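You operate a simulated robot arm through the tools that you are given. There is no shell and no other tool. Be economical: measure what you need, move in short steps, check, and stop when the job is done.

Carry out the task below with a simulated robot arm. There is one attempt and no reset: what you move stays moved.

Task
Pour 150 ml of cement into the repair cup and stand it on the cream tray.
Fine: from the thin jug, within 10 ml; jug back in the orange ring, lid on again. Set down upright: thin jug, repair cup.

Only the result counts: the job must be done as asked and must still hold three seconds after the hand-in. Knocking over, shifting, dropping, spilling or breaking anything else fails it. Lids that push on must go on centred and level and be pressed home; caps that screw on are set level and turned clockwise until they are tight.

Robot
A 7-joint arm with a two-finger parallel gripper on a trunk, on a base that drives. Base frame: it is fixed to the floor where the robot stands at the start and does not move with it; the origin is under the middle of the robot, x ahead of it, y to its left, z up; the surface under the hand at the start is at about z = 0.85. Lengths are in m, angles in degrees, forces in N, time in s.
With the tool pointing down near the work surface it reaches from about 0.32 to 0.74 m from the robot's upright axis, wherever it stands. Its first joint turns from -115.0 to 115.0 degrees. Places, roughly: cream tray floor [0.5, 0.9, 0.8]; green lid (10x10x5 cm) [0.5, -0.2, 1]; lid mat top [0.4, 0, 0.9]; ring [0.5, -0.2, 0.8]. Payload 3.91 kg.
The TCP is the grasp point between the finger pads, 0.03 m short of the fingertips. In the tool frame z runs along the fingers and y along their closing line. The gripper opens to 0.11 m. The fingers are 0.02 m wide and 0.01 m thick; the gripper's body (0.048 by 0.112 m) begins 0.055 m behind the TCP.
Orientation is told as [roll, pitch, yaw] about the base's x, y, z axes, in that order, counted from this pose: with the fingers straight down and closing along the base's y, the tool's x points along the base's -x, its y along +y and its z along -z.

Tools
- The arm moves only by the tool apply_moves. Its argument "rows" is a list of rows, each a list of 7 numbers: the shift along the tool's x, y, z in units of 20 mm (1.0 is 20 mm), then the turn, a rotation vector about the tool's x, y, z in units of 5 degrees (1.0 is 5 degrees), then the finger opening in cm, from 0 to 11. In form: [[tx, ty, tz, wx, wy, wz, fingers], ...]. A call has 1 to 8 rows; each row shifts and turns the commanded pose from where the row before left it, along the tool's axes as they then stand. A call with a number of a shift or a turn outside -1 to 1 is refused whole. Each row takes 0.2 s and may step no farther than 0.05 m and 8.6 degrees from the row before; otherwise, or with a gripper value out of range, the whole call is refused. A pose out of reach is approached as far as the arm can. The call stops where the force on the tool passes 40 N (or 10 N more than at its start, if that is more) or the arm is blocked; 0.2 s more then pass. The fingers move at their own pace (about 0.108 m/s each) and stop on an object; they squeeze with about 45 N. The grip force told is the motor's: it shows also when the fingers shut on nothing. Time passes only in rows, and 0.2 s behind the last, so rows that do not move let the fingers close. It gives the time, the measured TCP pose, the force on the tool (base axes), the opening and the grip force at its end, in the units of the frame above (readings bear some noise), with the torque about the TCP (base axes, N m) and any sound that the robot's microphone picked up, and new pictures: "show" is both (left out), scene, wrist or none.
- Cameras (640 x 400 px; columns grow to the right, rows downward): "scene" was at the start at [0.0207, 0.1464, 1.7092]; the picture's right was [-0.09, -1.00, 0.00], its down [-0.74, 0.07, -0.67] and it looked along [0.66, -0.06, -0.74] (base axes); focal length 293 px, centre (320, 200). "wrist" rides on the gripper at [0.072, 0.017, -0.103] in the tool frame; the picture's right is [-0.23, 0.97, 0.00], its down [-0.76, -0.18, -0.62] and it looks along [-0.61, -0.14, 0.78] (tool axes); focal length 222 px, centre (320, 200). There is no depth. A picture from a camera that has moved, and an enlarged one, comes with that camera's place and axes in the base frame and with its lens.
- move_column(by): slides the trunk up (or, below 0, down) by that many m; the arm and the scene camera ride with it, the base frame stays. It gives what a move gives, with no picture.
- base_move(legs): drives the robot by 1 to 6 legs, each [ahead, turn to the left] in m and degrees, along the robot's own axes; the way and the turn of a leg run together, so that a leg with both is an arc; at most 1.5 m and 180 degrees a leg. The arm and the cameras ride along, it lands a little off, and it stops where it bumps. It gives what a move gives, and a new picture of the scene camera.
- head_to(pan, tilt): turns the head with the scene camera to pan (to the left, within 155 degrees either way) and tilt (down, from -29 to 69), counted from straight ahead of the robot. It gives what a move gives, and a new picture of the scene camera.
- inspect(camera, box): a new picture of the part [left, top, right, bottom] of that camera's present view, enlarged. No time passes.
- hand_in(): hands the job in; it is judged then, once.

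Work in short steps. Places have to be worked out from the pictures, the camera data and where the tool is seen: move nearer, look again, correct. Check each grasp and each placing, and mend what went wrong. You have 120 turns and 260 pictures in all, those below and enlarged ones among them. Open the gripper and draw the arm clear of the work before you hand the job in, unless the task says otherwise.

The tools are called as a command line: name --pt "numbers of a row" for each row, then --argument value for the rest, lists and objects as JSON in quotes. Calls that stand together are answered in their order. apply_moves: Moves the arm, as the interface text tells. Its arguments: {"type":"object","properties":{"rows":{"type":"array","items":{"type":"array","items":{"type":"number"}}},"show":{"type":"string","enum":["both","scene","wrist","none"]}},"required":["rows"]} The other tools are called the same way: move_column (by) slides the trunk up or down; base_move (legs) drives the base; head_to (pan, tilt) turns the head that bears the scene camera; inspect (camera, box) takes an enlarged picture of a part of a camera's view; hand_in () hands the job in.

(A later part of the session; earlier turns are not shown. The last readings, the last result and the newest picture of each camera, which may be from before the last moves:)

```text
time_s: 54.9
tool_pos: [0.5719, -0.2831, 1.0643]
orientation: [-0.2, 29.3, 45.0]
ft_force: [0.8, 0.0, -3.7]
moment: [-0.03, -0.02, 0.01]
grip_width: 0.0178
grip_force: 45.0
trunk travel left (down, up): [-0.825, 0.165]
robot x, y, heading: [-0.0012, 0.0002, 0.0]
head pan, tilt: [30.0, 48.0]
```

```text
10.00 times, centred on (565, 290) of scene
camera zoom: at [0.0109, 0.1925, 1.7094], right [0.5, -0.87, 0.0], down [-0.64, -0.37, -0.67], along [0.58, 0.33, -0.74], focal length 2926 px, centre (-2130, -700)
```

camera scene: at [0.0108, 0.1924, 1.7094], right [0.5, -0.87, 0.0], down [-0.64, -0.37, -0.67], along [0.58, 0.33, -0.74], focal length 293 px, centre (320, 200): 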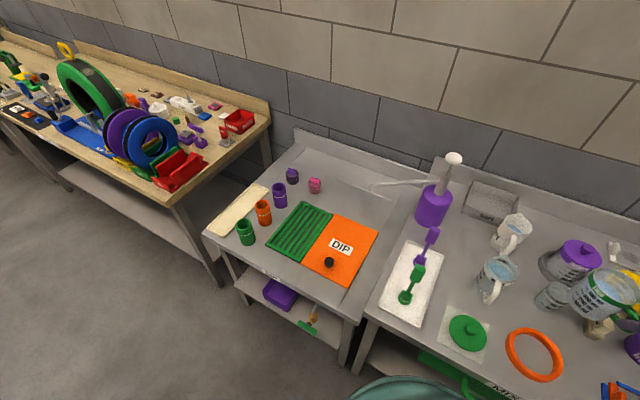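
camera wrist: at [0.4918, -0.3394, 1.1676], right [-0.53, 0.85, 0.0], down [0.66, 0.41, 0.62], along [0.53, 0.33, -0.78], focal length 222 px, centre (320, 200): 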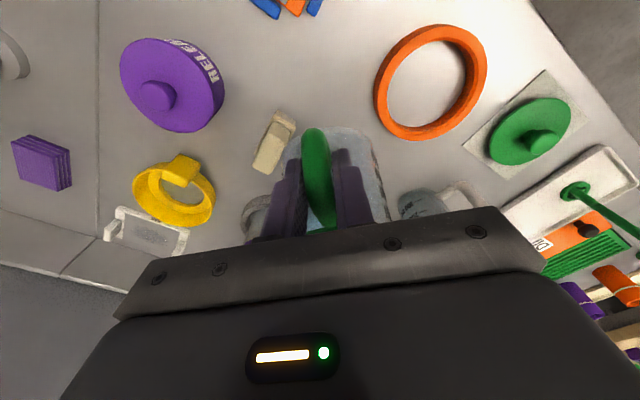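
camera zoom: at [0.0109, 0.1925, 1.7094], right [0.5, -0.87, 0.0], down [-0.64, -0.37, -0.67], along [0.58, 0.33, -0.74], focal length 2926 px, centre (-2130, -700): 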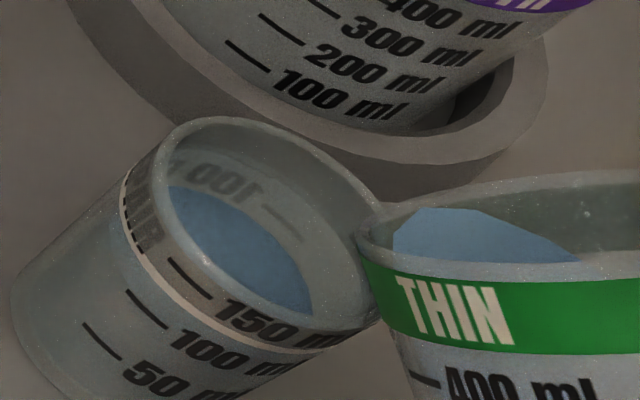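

About 80 ml, settled. Tilt 2° more.

apply_moves --pt "-0.065 0 -0.035 0 0.2 0 0" --pt "-0.065 0 -0.035 0 0.2 0 0" --pt "0 0 0 0 0 0 0" --pt "0 0 0 0 0 0 0" --pt "0 0 0 0 0 0 0" --pt "0 0 0 0 0 0 0" --show "none"

inspect --camera "scene" --box '[545, 270, 585, 310]'

```text
time_s: 56.3
tool_pos: [0.5751, -0.2813, 1.0626]
orientation: [-0.1, 31.4, 44.9]
ft_force: [-0.2, -0.2, -3.1]
moment: [0.0, 0.02, 0.02]
grip_width: 0.0176
grip_force: 45.0
trunk travel left (down, up): [-0.825, 0.165]
robot x, y, heading: [0.0027, 0.0001, 0.4]
head pan, tilt: [30.0, 48.0]
```

```text
10.00 times, centred on (565, 290) of scene
camera zoom: at [0.011, 0.1926, 1.7094], right [0.5, -0.87, 0.0], down [-0.64, -0.37, -0.67], along [0.58, 0.33, -0.74], focal length 2926 px, centre (-2130, -700)
```

zoom: 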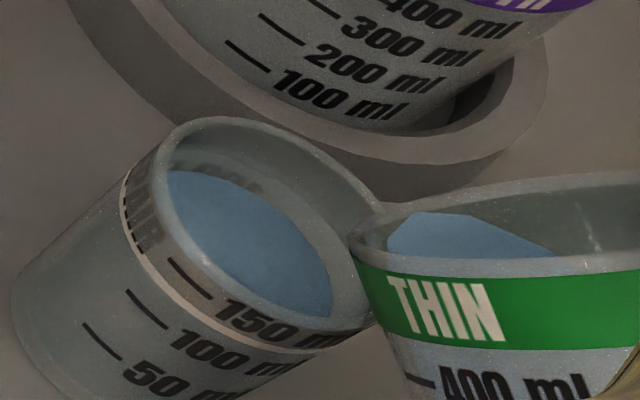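

Level now just past the 100 mark (≈105 ml). Tilt 2° more.

apply_moves --pt "-0.065 0 -0.035 0 0.2 0 0" --pt "-0.065 0 -0.035 0 0.2 0 0" --pt "0 0 0 0 0 0 0" --pt "0 0 0 0 0 0 0" --pt "0 0 0 0 0 0 0" --pt "0 0 0 0 0 0 0" --show "none"

inspect --camera "scene" --box '[545, 270, 585, 310]'

```text
time_s: 57.7
tool_pos: [0.5763, -0.2792, 1.0631]
orientation: [-0.1, 33.3, 44.9]
ft_force: [0.5, -0.4, -2.4]
moment: [0.0, 0.01, 0.0]
grip_width: 0.0179
grip_force: 45.0
trunk travel left (down, up): [-0.825, 0.165]
robot x, y, heading: [0.0019, 0.0029, 0.3]
head pan, tilt: [30.0, 48.0]
```

```text
10.00 times, centred on (565, 290) of scene
camera zoom: at [0.011, 0.1925, 1.7094], right [0.5, -0.87, 0.0], down [-0.64, -0.37, -0.67], along [0.58, 0.33, -0.74], focal length 2926 px, centre (-2130, -700)
```

zoom: 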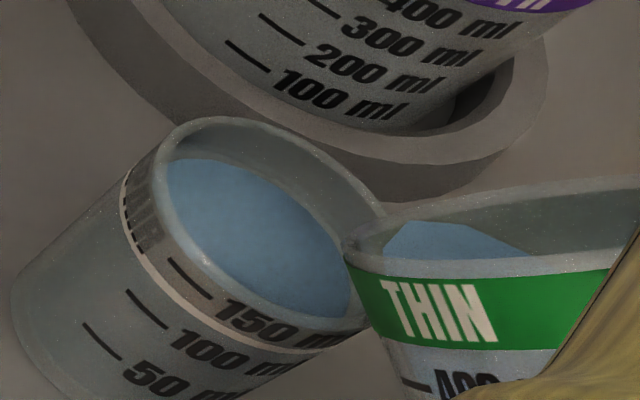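

Shift analysis puts it at ≈125 ml. Tilt 1.4° more and let settle.

apply_moves --pt "-0.05 0 -0.03 0 0.14 0 0" --pt "-0.05 0 -0.03 0 0.14 0 0" --pt "0 0 0 0 0 0 0" --pt "0 0 0 0 0 0 0" --pt "0 0 0 0 0 0 0" --pt "0 0 0 0 0 0 0" --show "none"

inspect --camera "scene" --box '[545, 270, 585, 310]'

```text
time_s: 59.1
tool_pos: [0.5789, -0.2782, 1.0623]
orientation: [-0.1, 34.9, 45.0]
ft_force: [-0.5, 0.6, -3.7]
moment: [-0.01, 0.01, -0.01]
grip_width: 0.0177
grip_force: 45.2
trunk travel left (down, up): [-0.825, 0.165]
robot x, y, heading: [0.0001, 0.0002, 0.0]
head pan, tilt: [30.0, 48.0]
```

```text
10.00 times, centred on (565, 290) of scene
camera zoom: at [0.011, 0.1925, 1.7094], right [0.5, -0.87, 0.0], down [-0.64, -0.37, -0.67], along [0.58, 0.33, -0.74], focal length 2926 px, centre (-2130, -700)
```

zoom: 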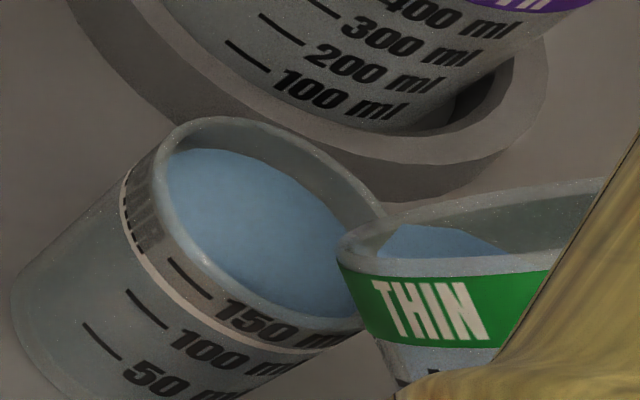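

Estimated ≈138 ml now. Add 0.7° and settle.

apply_moves --pt "-0.04 0 -0.025 0 0.14 0 0" --pt "0 0 0 0 0 0 0" --pt "0 0 0 0 0 0 0" --pt "0 0 0 0 0 0 0" --pt "0 0 0 0 0 0 0" --show "none"

inspect --camera "scene" --box '[545, 270, 585, 310]'

```text
time_s: 60.3
tool_pos: [0.5787, -0.2762, 1.0633]
orientation: [-0.2, 35.5, 44.8]
ft_force: [0.1, 0.5, -3.1]
moment: [0.0, 0.03, 0.0]
grip_width: 0.018
grip_force: 45.3
trunk travel left (down, up): [-0.825, 0.165]
robot x, y, heading: [0.0028, 0.0003, -0.1]
head pan, tilt: [30.0, 48.0]
```

```text
10.00 times, centred on (565, 290) of scene
camera zoom: at [0.011, 0.1926, 1.7094], right [0.5, -0.87, 0.0], down [-0.64, -0.37, -0.67], along [0.58, 0.33, -0.74], focal length 2926 px, centre (-2130, -700)
```

zoom: 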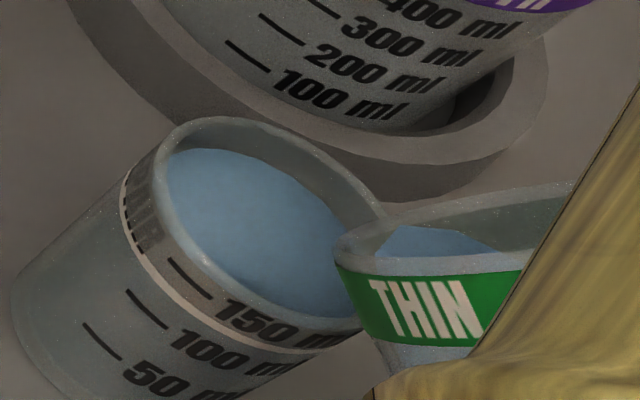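

Estimated ≈142–147 ml. Bring the jug upright again, raising it ~5 cm meanwhile so its base clears the cup.

apply_moves --pt "0 0 0 0 -1 0 0" --pt "0.25 0 -0.43 0 -1 0 0" --pt "0.3 0 -0.63 0 -1 0 0" --pt "0.24 0 -0.66 0 -1 0 0" --pt "0.15 0 -0.56 0 -1 0 0" --pt "0.09 0 -0.49 0 -1 0 0" --pt "0 0 0 0 -1 0 0" --pt "0 0 0 0 -1 0 0" --show "none"

apply_moves --pt "0 0 0 0 -1 0 0" --pt "0 0 0 0 -1 0 0" --pt "0 0 0 0 -1 0 0" --pt "0 0 0 0 -1 0 0" --pt "0 0 0 0 -1 0 0" --pt "0 0 0 0 -0.1 0 0" --pt "0 0 0 0 0 0 0" --show "scene"

inspect --camera "scene" --box '[530, 240, 640, 350]'

inspect --camera "scene" --box '[545, 270, 585, 310]'

```text
time_s: 62.1
tool_pos: [0.5789, -0.277, 1.1229]
orientation: [-0.2, -4.6, 44.9]
ft_force: [0.3, 0.0, -3.0]
moment: [-0.1, 0.05, 0.03]
grip_width: 0.0178
grip_force: 45.3
trunk travel left (down, up): [-0.825, 0.165]
robot x, y, heading: [0.0005, -0.0018, -0.1]
head pan, tilt: [30.0, 48.0]
```

```text
time_s: 63.7
tool_pos: [0.5802, -0.277, 1.1222]
orientation: [-0.1, -30.1, 45.0]
ft_force: [-0.3, 0.1, -2.3]
moment: [-0.11, 0.14, -0.01]
grip_width: 0.0176
grip_force: 44.8
trunk travel left (down, up): [-0.825, 0.165]
robot x, y, heading: [0.0037, 0.0006, -0.1]
head pan, tilt: [30.0, 48.0]
camera scene: at [0.0108, 0.1922, 1.7095], right [0.5, -0.87, 0.0], down [-0.64, -0.37, -0.67], along [0.58, 0.33, -0.74], focal length 293 px, centre (320, 200)
```

scene: 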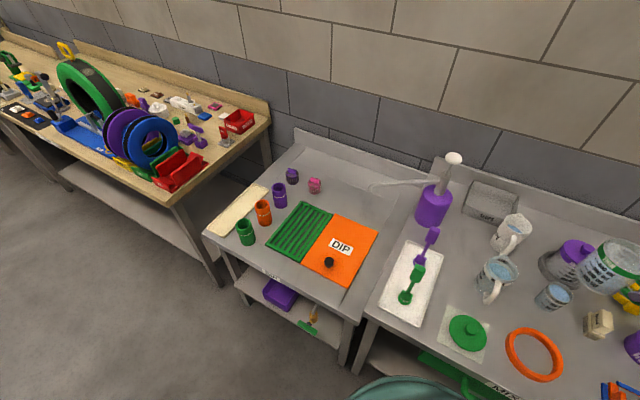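

```text
3.64 times, centred on (585, 295) of scene
camera zoom: at [0.0108, 0.1922, 1.7095], right [0.5, -0.87, 0.0], down [-0.64, -0.37, -0.67], along [0.58, 0.33, -0.74], focal length 1064 px, centre (-644, -146)
```

zoom: 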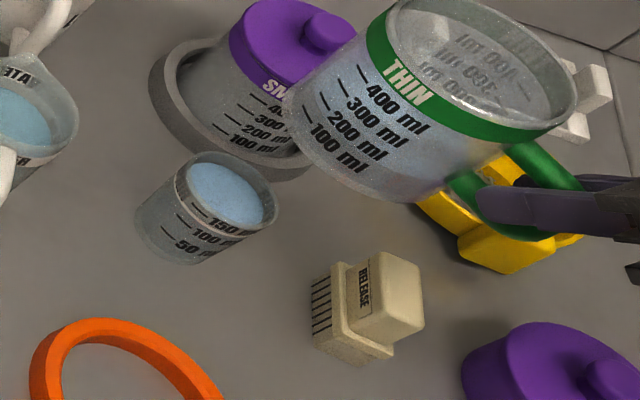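

```text
10.00 times, centred on (565, 290) of scene
camera zoom: at [0.0108, 0.1922, 1.7095], right [0.5, -0.87, 0.0], down [-0.64, -0.37, -0.67], along [0.58, 0.33, -0.74], focal length 2926 px, centre (-2130, -700)
```

zoom: 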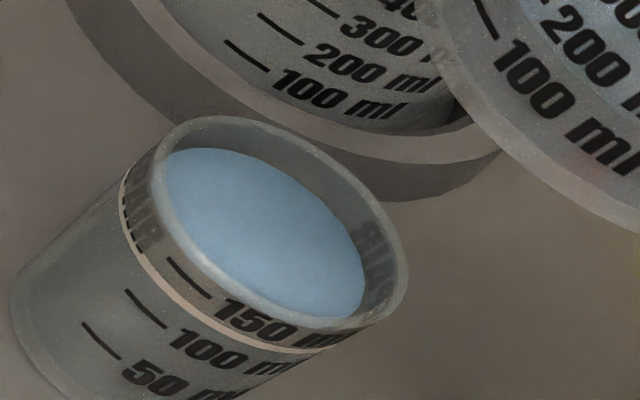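

No spill visible. Check the cup's level from the lower wrist camera.

inspect --camera "wrist" --box '[220, 40, 440, 250]'

```text
1.90 times, centred on (330, 145) of wrist
camera zoom: at [0.4852, -0.3466, 1.1764], right [-0.55, 0.83, 0.11], down [0.37, 0.12, 0.92], along [0.75, 0.55, -0.37], focal length 423 px, centre (301, 305)
```

zoom: 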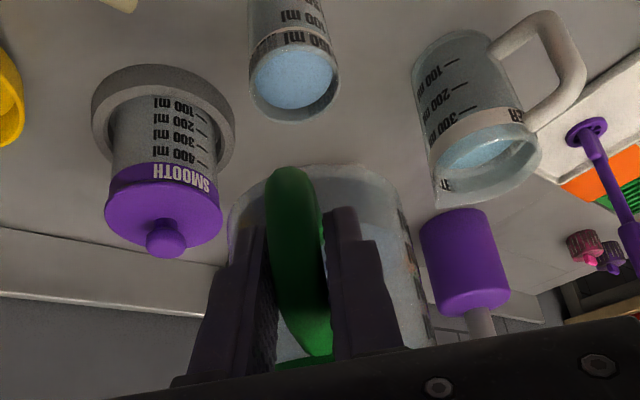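

inspect --camera "wrist" --box '[294, 36, 344, 86]'

```text
8.00 times, centred on (319, 61) of wrist
camera zoom: at [0.4852, -0.3466, 1.1764], right [-0.55, 0.83, 0.11], down [0.37, 0.12, 0.92], along [0.75, 0.55, -0.37], focal length 1777 px, centre (328, 1312)
```

zoom: 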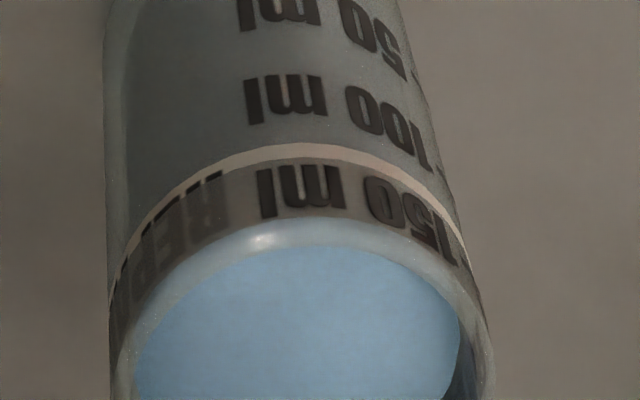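

I need a sharper reading; zoom further on rim and level.

inspect --camera "scene" --box '[558, 278, 588, 306]'

inspect --camera "scene" --box '[558, 278, 572, 292]'

```text
14.29 times, centred on (573, 292) of scene
camera zoom: at [0.0108, 0.1922, 1.7095], right [0.5, -0.87, 0.0], down [-0.64, -0.37, -0.67], along [0.58, 0.33, -0.74], focal length 4180 px, centre (-3294, -1114)
```

zoom: 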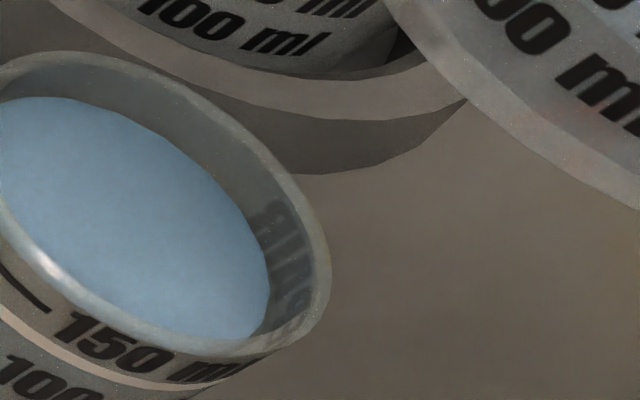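

```text
16.00 times, centred on (565, 285) of scene
camera zoom: at [0.0108, 0.1922, 1.7095], right [0.5, -0.87, 0.0], down [-0.64, -0.37, -0.67], along [0.58, 0.33, -0.74], focal length 4681 px, centre (-3600, -1160)
```

zoom: 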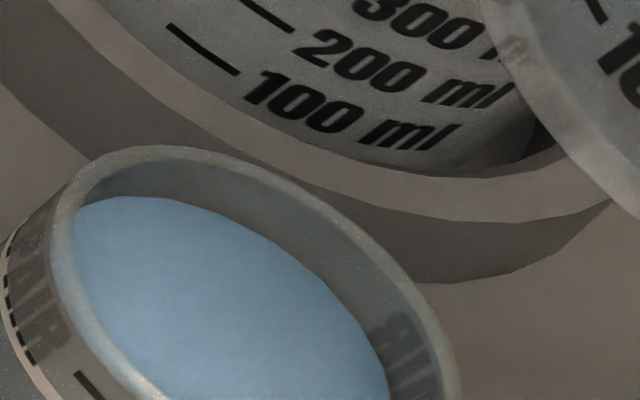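

My fit suggests ≈128 ml, but I want a side view before adding. I swing the jug back above the ring, where the wrist camera sees the cup from low down.

apply_moves --pt "0.319 0.445 -0.184 -0.5 0 -0.866 0" --pt "0.284 0.476 -0.164 -0.5 0 -0.866 0" --pt "0.247 0.503 -0.143 -0.5 0 -0.866 0" --pt "0.208 0.525 -0.12 -0.5 0 -0.866 0" --pt "0.167 0.544 -0.097 -0.5 0 -0.866 0" --pt "0.126 0.559 -0.073 -0.5 0 -0.866 0" --pt "0.083 0.57 -0.048 -0.5 0 -0.866 0" --pt "0.04 0.576 -0.023 -0.5 0 -0.866 0" --show "none"

apply_moves --pt "-0.004 0.578 0.002 -0.5 0 -0.866 0" --pt "0.4 0 0.693 0 0 0 0" --pt "0.5 0 0.866 0 0 0 0" --pt "0.5 0 0.866 0 0 0 0" --pt "0.5 0 0.866 0 0 0 0" --pt "0.5 0 0.866 0 0 0 0" --pt "0.5 0 0.866 0 0 0 0" --pt "0.5 0 0.866 0 0 0 0" --show "wrist"

inspect --camera "wrist" --box '[110, 130, 210, 240]'

```text
time_s: 65.5
tool_pos: [0.4875, -0.268, 1.123]
orientation: [-0.1, -30.1, 85.3]
ft_force: [0.1, 0.4, -3.8]
moment: [-0.2, -0.01, 0.03]
grip_width: 0.0176
grip_force: 44.8
trunk travel left (down, up): [-0.825, 0.165]
robot x, y, heading: [-0.0008, 0.0009, -0.2]
head pan, tilt: [30.0, 48.0]
```

```text
time_s: 67.3
tool_pos: [0.4757, -0.2677, 0.9859]
orientation: [0.0, -29.9, 90.0]
ft_force: [0.3, -0.4, -3.4]
moment: [-0.22, -0.02, 0.02]
grip_width: 0.0178
grip_force: 44.6
trunk travel left (down, up): [-0.825, 0.165]
robot x, y, heading: [-0.001, -0.0025, -0.0]
head pan, tilt: [30.0, 48.0]
camera wrist: at [0.4584, -0.3825, 1.0399], right [-0.97, 0.2, 0.11], down [0.18, 0.35, 0.92], along [0.14, 0.92, -0.37], focal length 222 px, centre (320, 200)
```

wrist: 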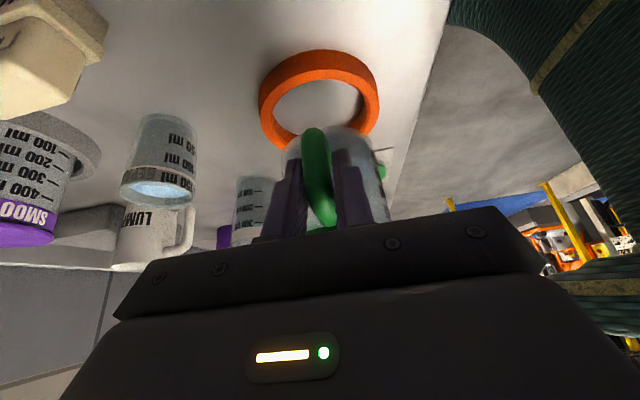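

```text
3.64 times, centred on (160, 185) of wrist
camera zoom: at [0.4584, -0.3825, 1.0399], right [-0.97, 0.2, 0.11], down [0.18, 0.35, 0.92], along [0.14, 0.92, -0.37], focal length 808 px, centre (902, 254)
```

zoom: 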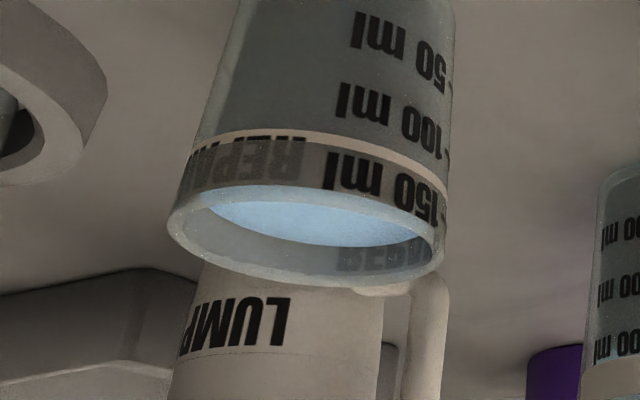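

inspect --camera "wrist" --box '[152, 178, 184, 214]'

inspect --camera "wrist" --box '[132, 160, 168, 200]'

```text
11.11 times, centred on (168, 196) of wrist
camera zoom: at [0.4584, -0.3825, 1.0399], right [-0.97, 0.2, 0.11], down [0.18, 0.35, 0.92], along [0.14, 0.92, -0.37], focal length 2468 px, centre (2009, 244)
```

zoom: 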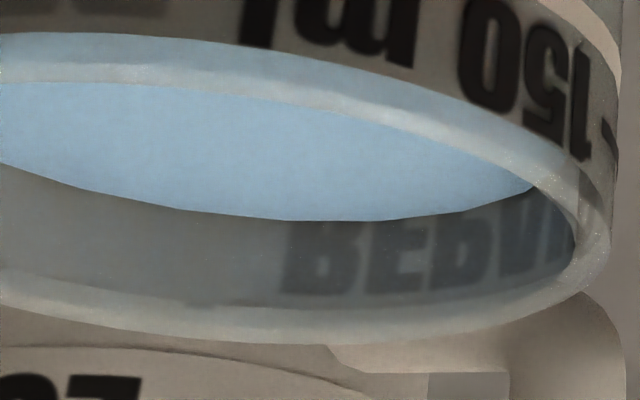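

```text
10.00 times, centred on (150, 180) of wrist
camera zoom: at [0.4584, -0.3825, 1.0399], right [-0.97, 0.2, 0.11], down [0.18, 0.35, 0.92], along [0.14, 0.92, -0.37], focal length 2221 px, centre (2020, 400)
```

zoom: 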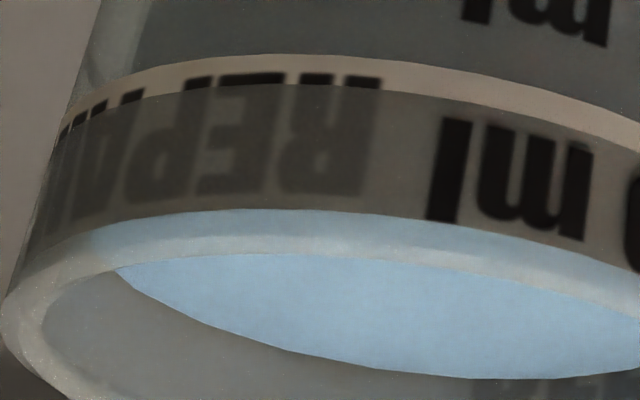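

The far-wall REPAIR letters are ~60 % exposed, suggesting ≈138 ml. Lower 3 cm more (still above the ring) for a flatter view to confirm.

apply_moves --pt "0.4 0 0.693 0 0 0 0" --pt "0.35 0 0.606 0 0 0 0" --pt "0 0 0 0 0 0 0" --show "none"

inspect --camera "wrist" --box '[120, 155, 200, 235]'

inspect --camera "wrist" --box '[150, 190, 190, 225]'

```text
time_s: 68.1
tool_pos: [0.4757, -0.2669, 0.9562]
orientation: [0.0, -30.0, 90.1]
ft_force: [-0.6, 0.2, -2.9]
moment: [-0.21, -0.01, 0.0]
grip_width: 0.0175
grip_force: 45.0
trunk travel left (down, up): [-0.825, 0.165]
robot x, y, heading: [0.0003, 0.0033, -0.2]
head pan, tilt: [30.0, 48.0]
```

```text
5.00 times, centred on (160, 195) of wrist
camera zoom: at [0.4579, -0.3819, 1.0113], right [-0.97, 0.2, 0.11], down [0.18, 0.35, 0.92], along [0.14, 0.92, -0.37], focal length 1111 px, centre (1120, 225)
```

zoom: 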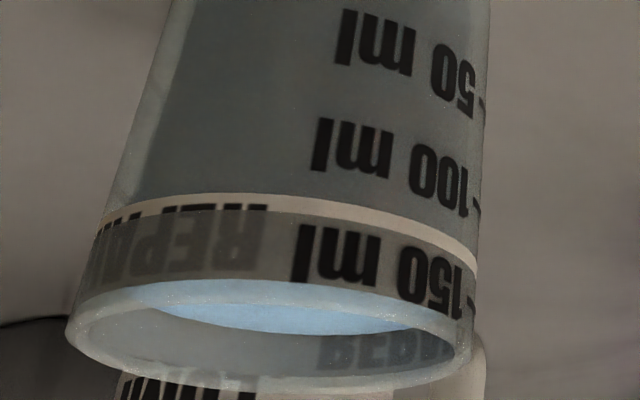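

```text
11.43 times, centred on (170, 208) of wrist
camera zoom: at [0.4579, -0.3819, 1.0113], right [-0.97, 0.2, 0.11], down [0.18, 0.35, 0.92], along [0.14, 0.92, -0.37], focal length 2538 px, centre (2034, 114)
```

zoom: 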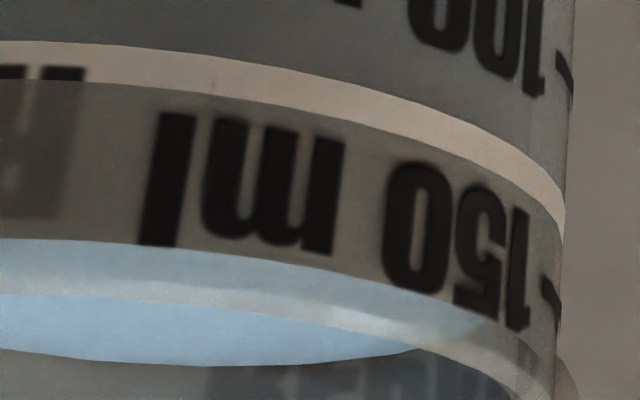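

Consistently ≈135–139 ml, so ~12 ml more is wanted. Go back up and over to the pouring pose.

apply_moves --pt "-0.4 0 -0.693 0 0 0 0" --pt "-0.5 0 -0.866 0 0 0 0" --pt "-0.5 0 -0.866 0 0 0 0" --pt "-0.5 0 -0.866 0 0 0 0" --pt "-0.5 0 -0.866 0 0 0 0" --pt "-0.5 0 -0.866 0 0 0 0" --pt "-0.5 0 -0.866 0 0 0 0" --pt "-0.5 0 -0.866 0 0 0 0" --show "none"

apply_moves --pt "0.004 -0.578 -0.002 0.5 0 0.866 0" --pt "-0.04 -0.576 0.023 0.5 0 0.866 0" --pt "-0.083 -0.57 0.048 0.5 0 0.866 0" --pt "-0.126 -0.559 0.073 0.5 0 0.866 0" --pt "-0.167 -0.544 0.097 0.5 0 0.866 0" --pt "-0.208 -0.525 0.12 0.5 0 0.866 0" --pt "-0.247 -0.503 0.143 0.5 0 0.866 0" --pt "-0.284 -0.476 0.164 0.5 0 0.866 0" --show "none"

apply_moves --pt "-0.319 -0.445 0.184 0.5 0 0.866 0" --pt "0 0 0 0 0.8 0 0" --pt "0 0 0 0 1 0 0" --pt "0 0 0 0 1 0 0" --pt "0 0 0 0 1 0 0" --pt "0 0 0 0 1 0 0" --pt "0 0 0 0 1 0 0" --pt "0 0 0 0 1 0 0" --show "none"

```text
time_s: 69.9
tool_pos: [0.4741, -0.2666, 1.1124]
orientation: [0.0, -29.9, 90.0]
ft_force: [0.1, -0.3, -3.5]
moment: [-0.19, -0.02, -0.01]
grip_width: 0.0173
grip_force: 45.6
trunk travel left (down, up): [-0.825, 0.165]
robot x, y, heading: [0.0006, 0.001, 0.1]
head pan, tilt: [30.0, 48.0]
```

```text
time_s: 71.7
tool_pos: [0.5691, -0.2677, 1.113]
orientation: [-0.2, -30.0, 50.0]
ft_force: [-0.2, 0.1, -3.5]
moment: [-0.14, 0.12, 0.01]
grip_width: 0.0176
grip_force: 45.4
trunk travel left (down, up): [-0.825, 0.165]
robot x, y, heading: [-0.0033, 0.0009, -0.0]
head pan, tilt: [30.0, 48.0]
```

```text
time_s: 73.5
tool_pos: [0.5806, -0.2676, 1.114]
orientation: [0.0, 4.1, 44.9]
ft_force: [-0.1, -0.1, -3.1]
moment: [-0.07, 0.06, 0.02]
grip_width: 0.0178
grip_force: 44.8
trunk travel left (down, up): [-0.825, 0.165]
robot x, y, heading: [-0.0003, 0.0026, 0.0]
head pan, tilt: [30.0, 48.0]
```

Tilt to ~59° and lower to the former pour height (below renewed-flow angle).

apply_moves --pt "0.097 -0.06 0.026 0 1 0 0" --pt "0.097 -0.06 0.026 0 1 0 0" --pt "0.097 -0.06 0.026 0 1 0 0" --pt "0.097 -0.06 0.026 0 1 0 0" --pt "-0.41 0 0.91 0 0.6 0 0" --pt "-0.36 0 0.71 0 0.4 0 0" --pt "-0.36 0 0.66 0 0 0 0" --pt "0 0 0 0 0 0 0" --show "none"

inspect --camera "scene" --box '[545, 270, 585, 310]'

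```text
time_s: 75.3
tool_pos: [0.5781, -0.2768, 1.0618]
orientation: [-0.2, 29.0, 44.8]
ft_force: [-0.1, 0.4, -2.0]
moment: [-0.03, 0.02, 0.0]
grip_width: 0.0178
grip_force: 44.8
trunk travel left (down, up): [-0.825, 0.165]
robot x, y, heading: [-0.0009, -0.0024, 0.1]
head pan, tilt: [30.0, 48.0]
```

```text
10.00 times, centred on (565, 290) of scene
camera zoom: at [0.0106, 0.1926, 1.7094], right [0.5, -0.87, 0.0], down [-0.64, -0.37, -0.67], along [0.58, 0.33, -0.74], focal length 2926 px, centre (-2130, -700)
```

zoom: 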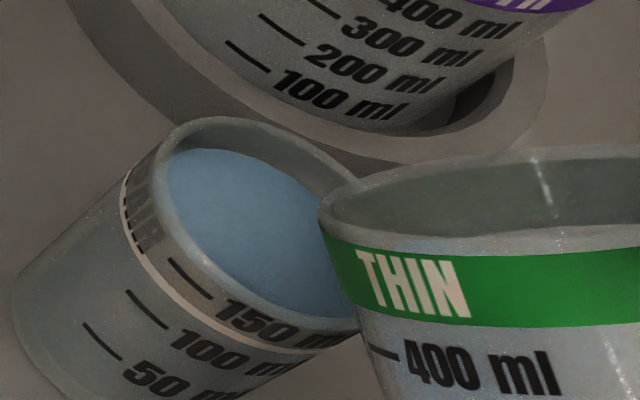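

Now tilt on to 66.7° gently and hold.

apply_moves --pt "0 0 0 0 0.5 0 0" --pt "0 0 0 0 0.5 0 0" --pt "0 0 0 0 0.3 0 0" --pt "0 0 0 0 0.24 0 0" --pt "0 0 0 0 0 0 0" --pt "0 0 0 0 0 0 0" --pt "0 0 0 0 0 0 0" --pt "0 0 0 0 0 0 0" --show "none"

inspect --camera "scene" --box '[545, 270, 585, 310]'

```text
time_s: 77.1
tool_pos: [0.5774, -0.2776, 1.0612]
orientation: [-0.1, 36.7, 44.9]
ft_force: [-0.4, 0.1, -3.9]
moment: [0.0, 0.0, -0.03]
grip_width: 0.0178
grip_force: 45.3
trunk travel left (down, up): [-0.825, 0.165]
robot x, y, heading: [-0.0016, 0.0024, 0.3]
head pan, tilt: [30.0, 48.0]
```

```text
10.00 times, centred on (565, 290) of scene
camera zoom: at [0.011, 0.1925, 1.7094], right [0.5, -0.87, 0.0], down [-0.64, -0.37, -0.67], along [0.58, 0.33, -0.74], focal length 2926 px, centre (-2130, -700)
```

zoom: 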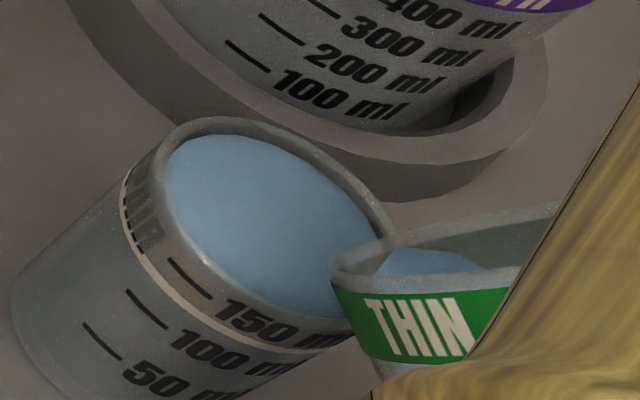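

Level rose noticeably (≈+18 ml). Upright the jug now and re-measure.

apply_moves --pt "0 0 0 0 -1 0 0" --pt "0.25 0 -0.43 0 -1 0 0" --pt "0.3 0 -0.63 0 -1 0 0" --pt "0.24 0 -0.66 0 -1 0 0" --pt "0.15 0 -0.56 0 -1 0 0" --pt "0.09 0 -0.49 0 -1 0 0" --pt "0 0 0 0 -1 0 0" --pt "0 0 0 0 -1 0 0" --show "none"

apply_moves --pt "0 0 0 0 -1 0 0" --pt "0 0 0 0 -1 0 0" --pt "0 0 0 0 -1 0 0" --pt "0 0 0 0 -1 0 0" --pt "0 0 0 0 -1 0 0" --pt "0 0 0 0 -0.35 0 0" --pt "0 0 0 0 0 0 0" --show "none"

inspect --camera "scene" --box '[545, 270, 585, 310]'

apply_moves --pt "0.319 0.445 -0.184 -0.5 0 -0.866 0" --pt "0.284 0.476 -0.164 -0.5 0 -0.866 0" --pt "0.247 0.503 -0.143 -0.5 0 -0.866 0" --pt "0.208 0.525 -0.12 -0.5 0 -0.866 0" --pt "0.167 0.544 -0.097 -0.5 0 -0.866 0" --pt "0.126 0.559 -0.073 -0.5 0 -0.866 0" --pt "0.083 0.57 -0.048 -0.5 0 -0.866 0" --pt "0.04 0.576 -0.023 -0.5 0 -0.866 0" --show "none"

```text
time_s: 78.9
tool_pos: [0.5784, -0.2749, 1.1214]
orientation: [0.0, -3.3, 45.0]
ft_force: [0.2, 0.1, -3.3]
moment: [-0.11, 0.08, 0.02]
grip_width: 0.0178
grip_force: 44.8
trunk travel left (down, up): [-0.825, 0.165]
robot x, y, heading: [0.0004, 0.0042, -0.4]
head pan, tilt: [30.0, 48.0]
```

```text
time_s: 80.5
tool_pos: [0.5772, -0.2741, 1.1208]
orientation: [-0.2, -30.0, 45.1]
ft_force: [0.0, 0.0, -3.2]
moment: [-0.09, 0.11, 0.05]
grip_width: 0.0178
grip_force: 45.3
trunk travel left (down, up): [-0.825, 0.165]
robot x, y, heading: [-0.0032, -0.0007, -0.0]
head pan, tilt: [30.0, 48.0]
```

```text
10.00 times, centred on (565, 290) of scene
camera zoom: at [0.0108, 0.1924, 1.7094], right [0.5, -0.87, 0.0], down [-0.64, -0.37, -0.67], along [0.58, 0.33, -0.74], focal length 2926 px, centre (-2130, -700)
```

zoom: 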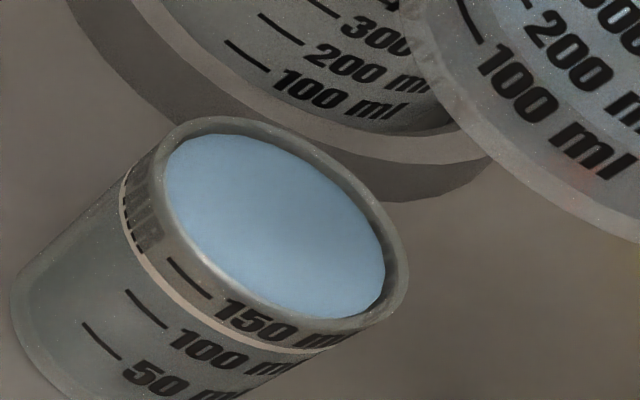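

```text
time_s: 82.3
tool_pos: [0.4865, -0.2657, 1.1196]
orientation: [-0.1, -30.0, 85.2]
ft_force: [-0.5, 0.9, -3.6]
moment: [-0.2, 0.02, 0.01]
grip_width: 0.0176
grip_force: 44.8
trunk travel left (down, up): [-0.825, 0.165]
robot x, y, heading: [0.0001, 0.0013, 0.3]
head pan, tilt: [30.0, 48.0]
```

apply_moves --pt "-0.004 0.578 0.002 -0.5 0 -0.866 0" --pt "0.4 0 0.693 0 0 0 0" --pt "0.5 0 0.866 0 0 0 0" --pt "0.5 0 0.866 0 0 0 0" --pt "0.5 0 0.866 0 0 0 0" --pt "0.5 0 0.866 0 0 0 0" --pt "0.5 0 0.866 0 0 0 0" --pt "0.5 0 0.866 0 0 0 0" --show "none"

inspect --camera "wrist" --box '[152, 178, 184, 214]'

inspect --camera "wrist" --box '[120, 150, 200, 230]'

```text
time_s: 84.1
tool_pos: [0.4771, -0.2657, 0.9837]
orientation: [-0.2, -29.9, 90.1]
ft_force: [0.5, 0.6, -3.6]
moment: [-0.21, 0.01, 0.01]
grip_width: 0.0177
grip_force: 45.2
trunk travel left (down, up): [-0.825, 0.165]
robot x, y, heading: [-0.0009, -0.0008, 0.2]
head pan, tilt: [30.0, 48.0]
```

```text
11.11 times, centred on (168, 196) of wrist
camera zoom: at [0.458, -0.3812, 1.0376], right [-0.97, 0.2, 0.11], down [0.18, 0.35, 0.92], along [0.14, 0.92, -0.37], focal length 2468 px, centre (2009, 244)
```

zoom: 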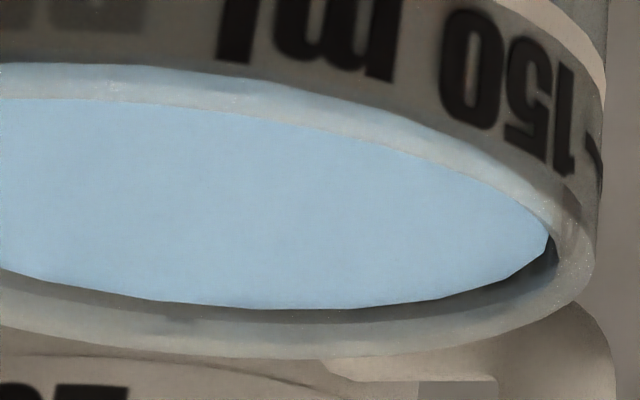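

```text
5.00 times, centred on (160, 190) of wrist
camera zoom: at [0.458, -0.3812, 1.0376], right [-0.97, 0.2, 0.11], down [0.18, 0.35, 0.92], along [0.14, 0.92, -0.37], focal length 1111 px, centre (1120, 250)
```

zoom: 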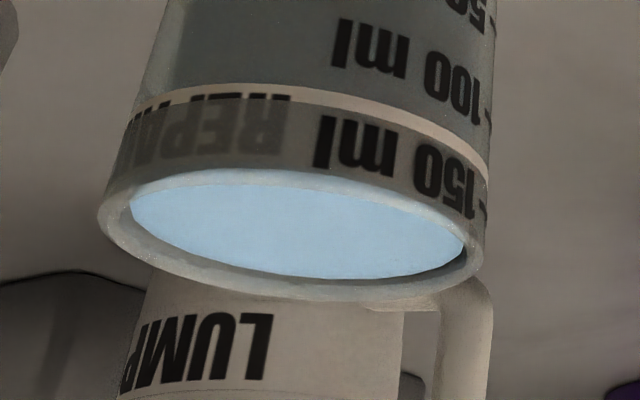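

Levels agree between cameras (≈5 mm under the rim); now I need the 150 tick's exact height. Zoom on tick and rim in both views.

inspect --camera "scene" --box '[553, 286, 573, 306]'

inspect --camera "wrist" --box '[166, 168, 198, 200]'

```text
16.00 times, centred on (563, 296) of scene
camera zoom: at [0.0112, 0.1921, 1.7095], right [0.5, -0.87, 0.0], down [-0.64, -0.37, -0.67], along [0.58, 0.33, -0.74], focal length 4681 px, centre (-3568, -1336)
```

zoom: 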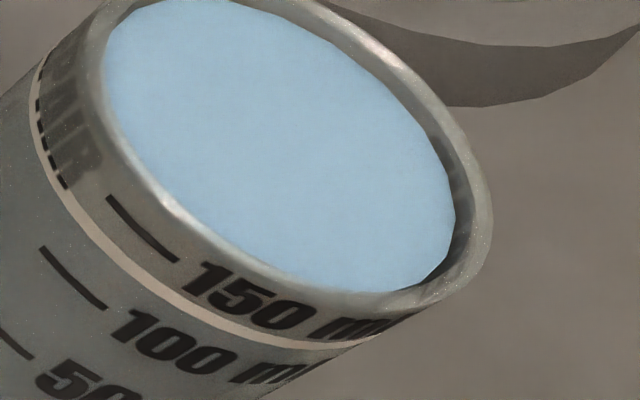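

```text
12.50 times, centred on (182, 184) of wrist
camera zoom: at [0.458, -0.3812, 1.0376], right [-0.97, 0.2, 0.11], down [0.18, 0.35, 0.92], along [0.14, 0.92, -0.37], focal length 2776 px, centre (2045, 400)
```

zoom: 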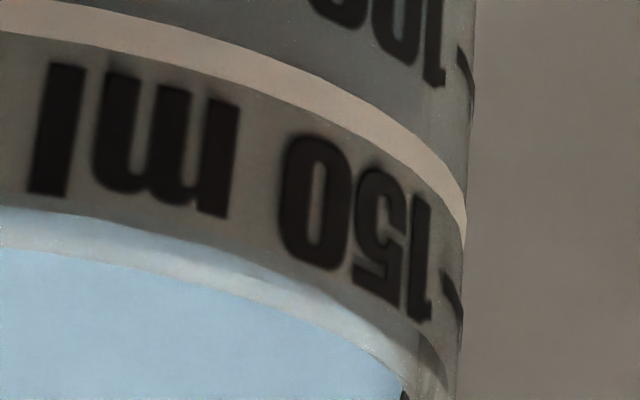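

Best estimates cluster at ≈157 ml (limit 160). First I return the jug to its ring, then measure the cup with the free wrist camera. Lower the jug.

apply_moves --pt "0.4 0 0.693 0 0 0 0" --pt "0.4 0 0.693 0 0 0 0" --pt "0.3 0 0.52 0 0 0 0" --pt "0.2 0 0.346 0 0 0 0" --pt "0.1 0 0.173 0 0 0 0" --pt "0.1 0 0.173 0 0 0 0" --pt "0 0 0 0 0 0 0" --show "wrist"

inspect --camera "scene" --box '[490, 300, 620, 400]'

```text
time_s: 85.7
tool_pos: [0.4749, -0.2655, 0.9235]
orientation: [-0.2, -30.0, 90.3]
ft_force: [0.3, 0.7, -3.1]
moment: [-0.19, 0.02, -0.04]
grip_width: 0.0176
grip_force: 45.2
trunk travel left (down, up): [-0.825, 0.165]
robot x, y, heading: [0.0028, -0.0014, 0.0]
head pan, tilt: [30.0, 48.0]
camera wrist: at [0.4565, -0.3811, 0.9786], right [-0.97, 0.2, 0.11], down [0.18, 0.35, 0.92], along [0.14, 0.92, -0.37], focal length 222 px, centre (320, 200)
```

wrist: 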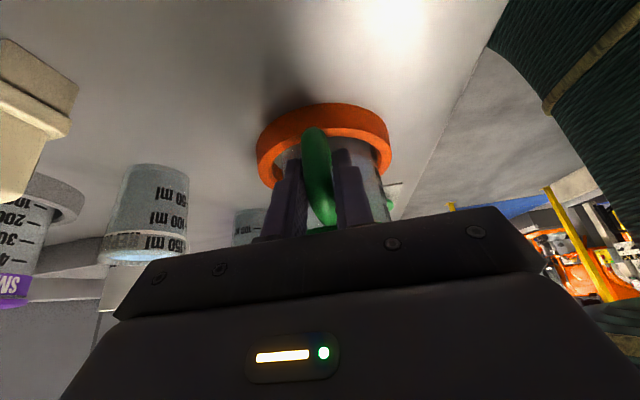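

```text
4.00 times, centred on (555, 350) of scene
camera zoom: at [0.0108, 0.1925, 1.7094], right [0.5, -0.87, 0.0], down [-0.64, -0.37, -0.67], along [0.58, 0.33, -0.74], focal length 1170 px, centre (-620, -400)
```

zoom: 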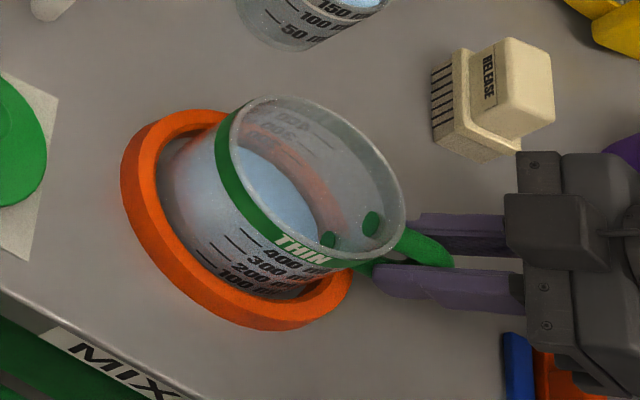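

Jug is in the ring, nearly down. Also zoom on the cup from this low viewpoint.

inspect --camera "wrist" --box '[120, 220, 170, 270]'

apply_moves --pt "0.05 0 0.087 0 0 0 0" --pt "0.05 0 0.087 0 0 0 0" --pt "0 0 0 0 0 0 0" --show "none"

```text
8.00 times, centred on (145, 245) of wrist
camera zoom: at [0.4565, -0.3811, 0.9786], right [-0.97, 0.2, 0.11], down [0.18, 0.35, 0.92], along [0.14, 0.92, -0.37], focal length 1777 px, centre (1720, -160)
```

zoom: 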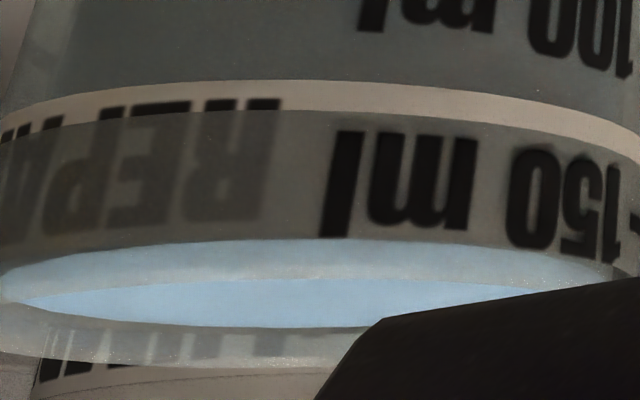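

```text
time_s: 86.5
tool_pos: [0.4749, -0.2668, 0.9217]
orientation: [-0.3, -30.0, 90.1]
ft_force: [0.9, -3.8, 14.1]
moment: [1.21, 0.47, 0.02]
grip_width: 0.0179
grip_force: 45.0
trunk travel left (down, up): [-0.825, 0.165]
robot x, y, heading: [0.0007, -0.0009, 0.2]
head pan, tilt: [30.0, 48.0]
```

Jug is seated (contact force). A calibration-insensitive check from that low view puts the level ≈4 mm above the 150 tick (~160 ml), so I'll pour about 10 ml back from the cup into the jug. First release the jug and back off.

apply_moves --pt "-0.03 0 -0.05 0 0 0 0" --pt "0 0 0 0 0 0 1.5" --pt "0 0 0 0 0 0 3.5" --pt "0 0 0 0 0 0 4.5" --pt "0 0 -0.7 0 0 0 4.5" --pt "0 0 -1 0 0 0 4.5" --pt "0 0 -1 0 0 0 4.5" --pt "0 0 -1 0 0 0 4.5" --show "wrist"

inspect --camera "scene" --box '[490, 280, 620, 400]'

```text
time_s: 88.3
tool_pos: [0.4753, -0.3018, 0.9851]
orientation: [-0.2, -30.0, 90.0]
ft_force: [-0.3, 0.0, 0.7]
moment: [0.0, 0.02, 0.01]
grip_width: 0.0448
grip_force: 0.0
trunk travel left (down, up): [-0.825, 0.165]
robot x, y, heading: [-0.0008, 0.0006, 0.1]
head pan, tilt: [30.0, 48.0]
camera wrist: at [0.4565, -0.4173, 1.0405], right [-0.97, 0.2, 0.11], down [0.18, 0.35, 0.92], along [0.14, 0.92, -0.37], focal length 222 px, centre (320, 200)
```

wrist: 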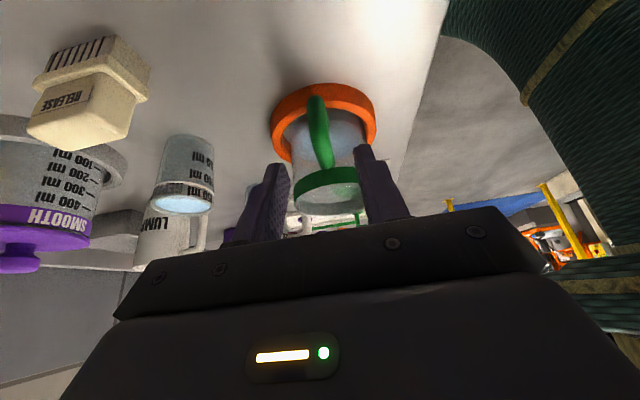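

```text
3.33 times, centred on (555, 340) of scene
camera zoom: at [0.0103, 0.1927, 1.7094], right [0.5, -0.87, 0.0], down [-0.64, -0.37, -0.67], along [0.58, 0.33, -0.74], focal length 975 px, centre (-463, -267)
```

zoom: 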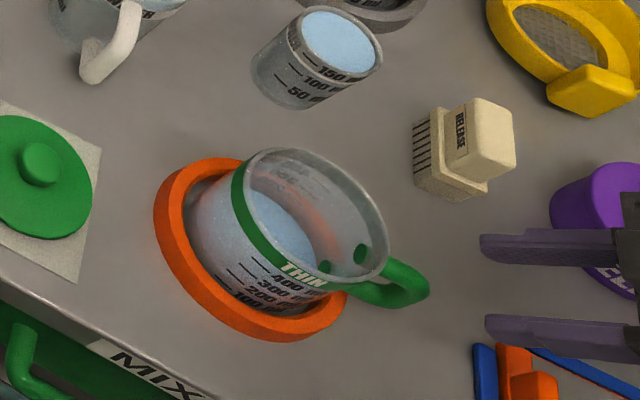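

Jug stands upright in its ring. I now aim the wrist camera at the cup from a low angle for a clean level measurement.

apply_moves --pt "0.137 -0.387 -0.079 0.5 0 0.866 4.5" --pt "0.107 -0.4 -0.062 0.5 0 0.866 4.5" --pt "0.077 -0.408 -0.044 0.5 0 0.866 4.5" --pt "0.046 -0.415 -0.026 0.5 0 0.866 4.5" --pt "0.014 -0.418 -0.008 0.5 0 0.866 4.5" --pt "-0.018 -0.418 0.01 0.5 0 0.866 4.5" --pt "-0.048 -0.414 0.028 0.5 0 0.866 4.5" --pt "-0.081 -0.407 0.047 0.5 0 0.866 4.5" --show "none"

apply_moves --pt "-0.111 -0.399 0.064 0.5 0 0.866 11" --pt "0.4 0 0.693 0 0 0 11" --pt "0 0 0 0 0 0 11" --show "wrist"

```text
time_s: 90.1
tool_pos: [0.5377, -0.327, 0.9854]
orientation: [-0.2, -30.0, 50.0]
ft_force: [0.4, -0.3, 0.0]
moment: [0.0, 0.0, 0.02]
grip_width: 0.0449
grip_force: 0.1
trunk travel left (down, up): [-0.825, 0.165]
robot x, y, heading: [-0.0011, 0.0, -0.1]
head pan, tilt: [30.0, 48.0]
```

```text
time_s: 90.9
tool_pos: [0.5447, -0.3294, 0.969]
orientation: [-0.3, -30.0, 45.1]
ft_force: [-0.3, -0.3, 0.0]
moment: [-0.01, -0.03, 0.04]
grip_width: 0.1102
grip_force: 0.0
trunk travel left (down, up): [-0.825, 0.165]
robot x, y, heading: [-0.0037, -0.0013, 0.0]
head pan, tilt: [30.0, 48.0]
camera wrist: at [0.4509, -0.3992, 1.024], right [-0.55, 0.83, 0.11], down [0.37, 0.12, 0.92], along [0.75, 0.55, -0.37], focal length 222 px, centre (320, 200)
```

wrist: 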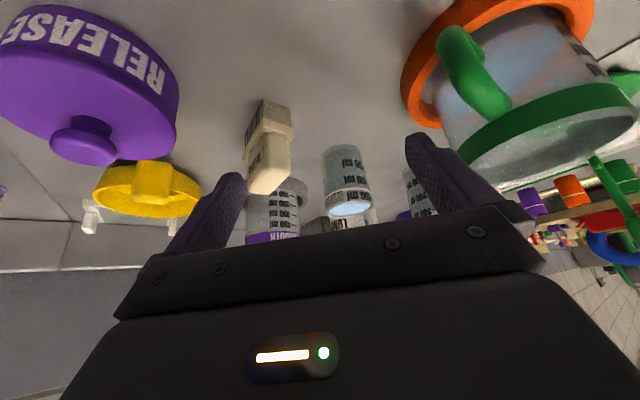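

inspect --camera "wrist" --box '[322, 165, 374, 220]'

inspect --camera "wrist" --box '[328, 182, 372, 220]'

```text
7.27 times, centred on (348, 192) of wrist
camera zoom: at [0.4509, -0.3992, 1.024], right [-0.55, 0.83, 0.11], down [0.37, 0.12, 0.92], along [0.75, 0.55, -0.37], focal length 1615 px, centre (116, 254)
```

zoom: 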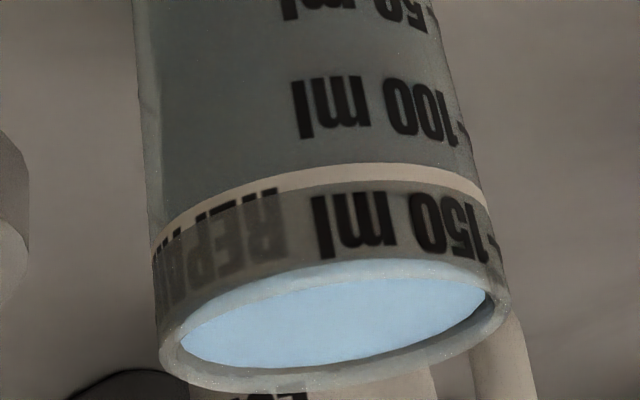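

```text
10.53 times, centred on (350, 201) of wrist
camera zoom: at [0.4509, -0.3992, 1.024], right [-0.55, 0.83, 0.11], down [0.37, 0.12, 0.92], along [0.75, 0.55, -0.37], focal length 2338 px, centre (4, 190)
```

zoom: 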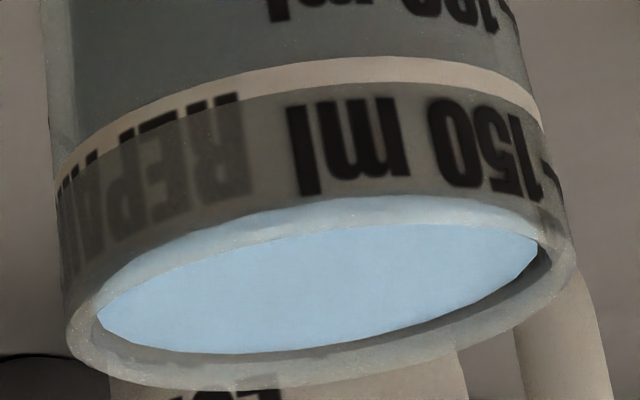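

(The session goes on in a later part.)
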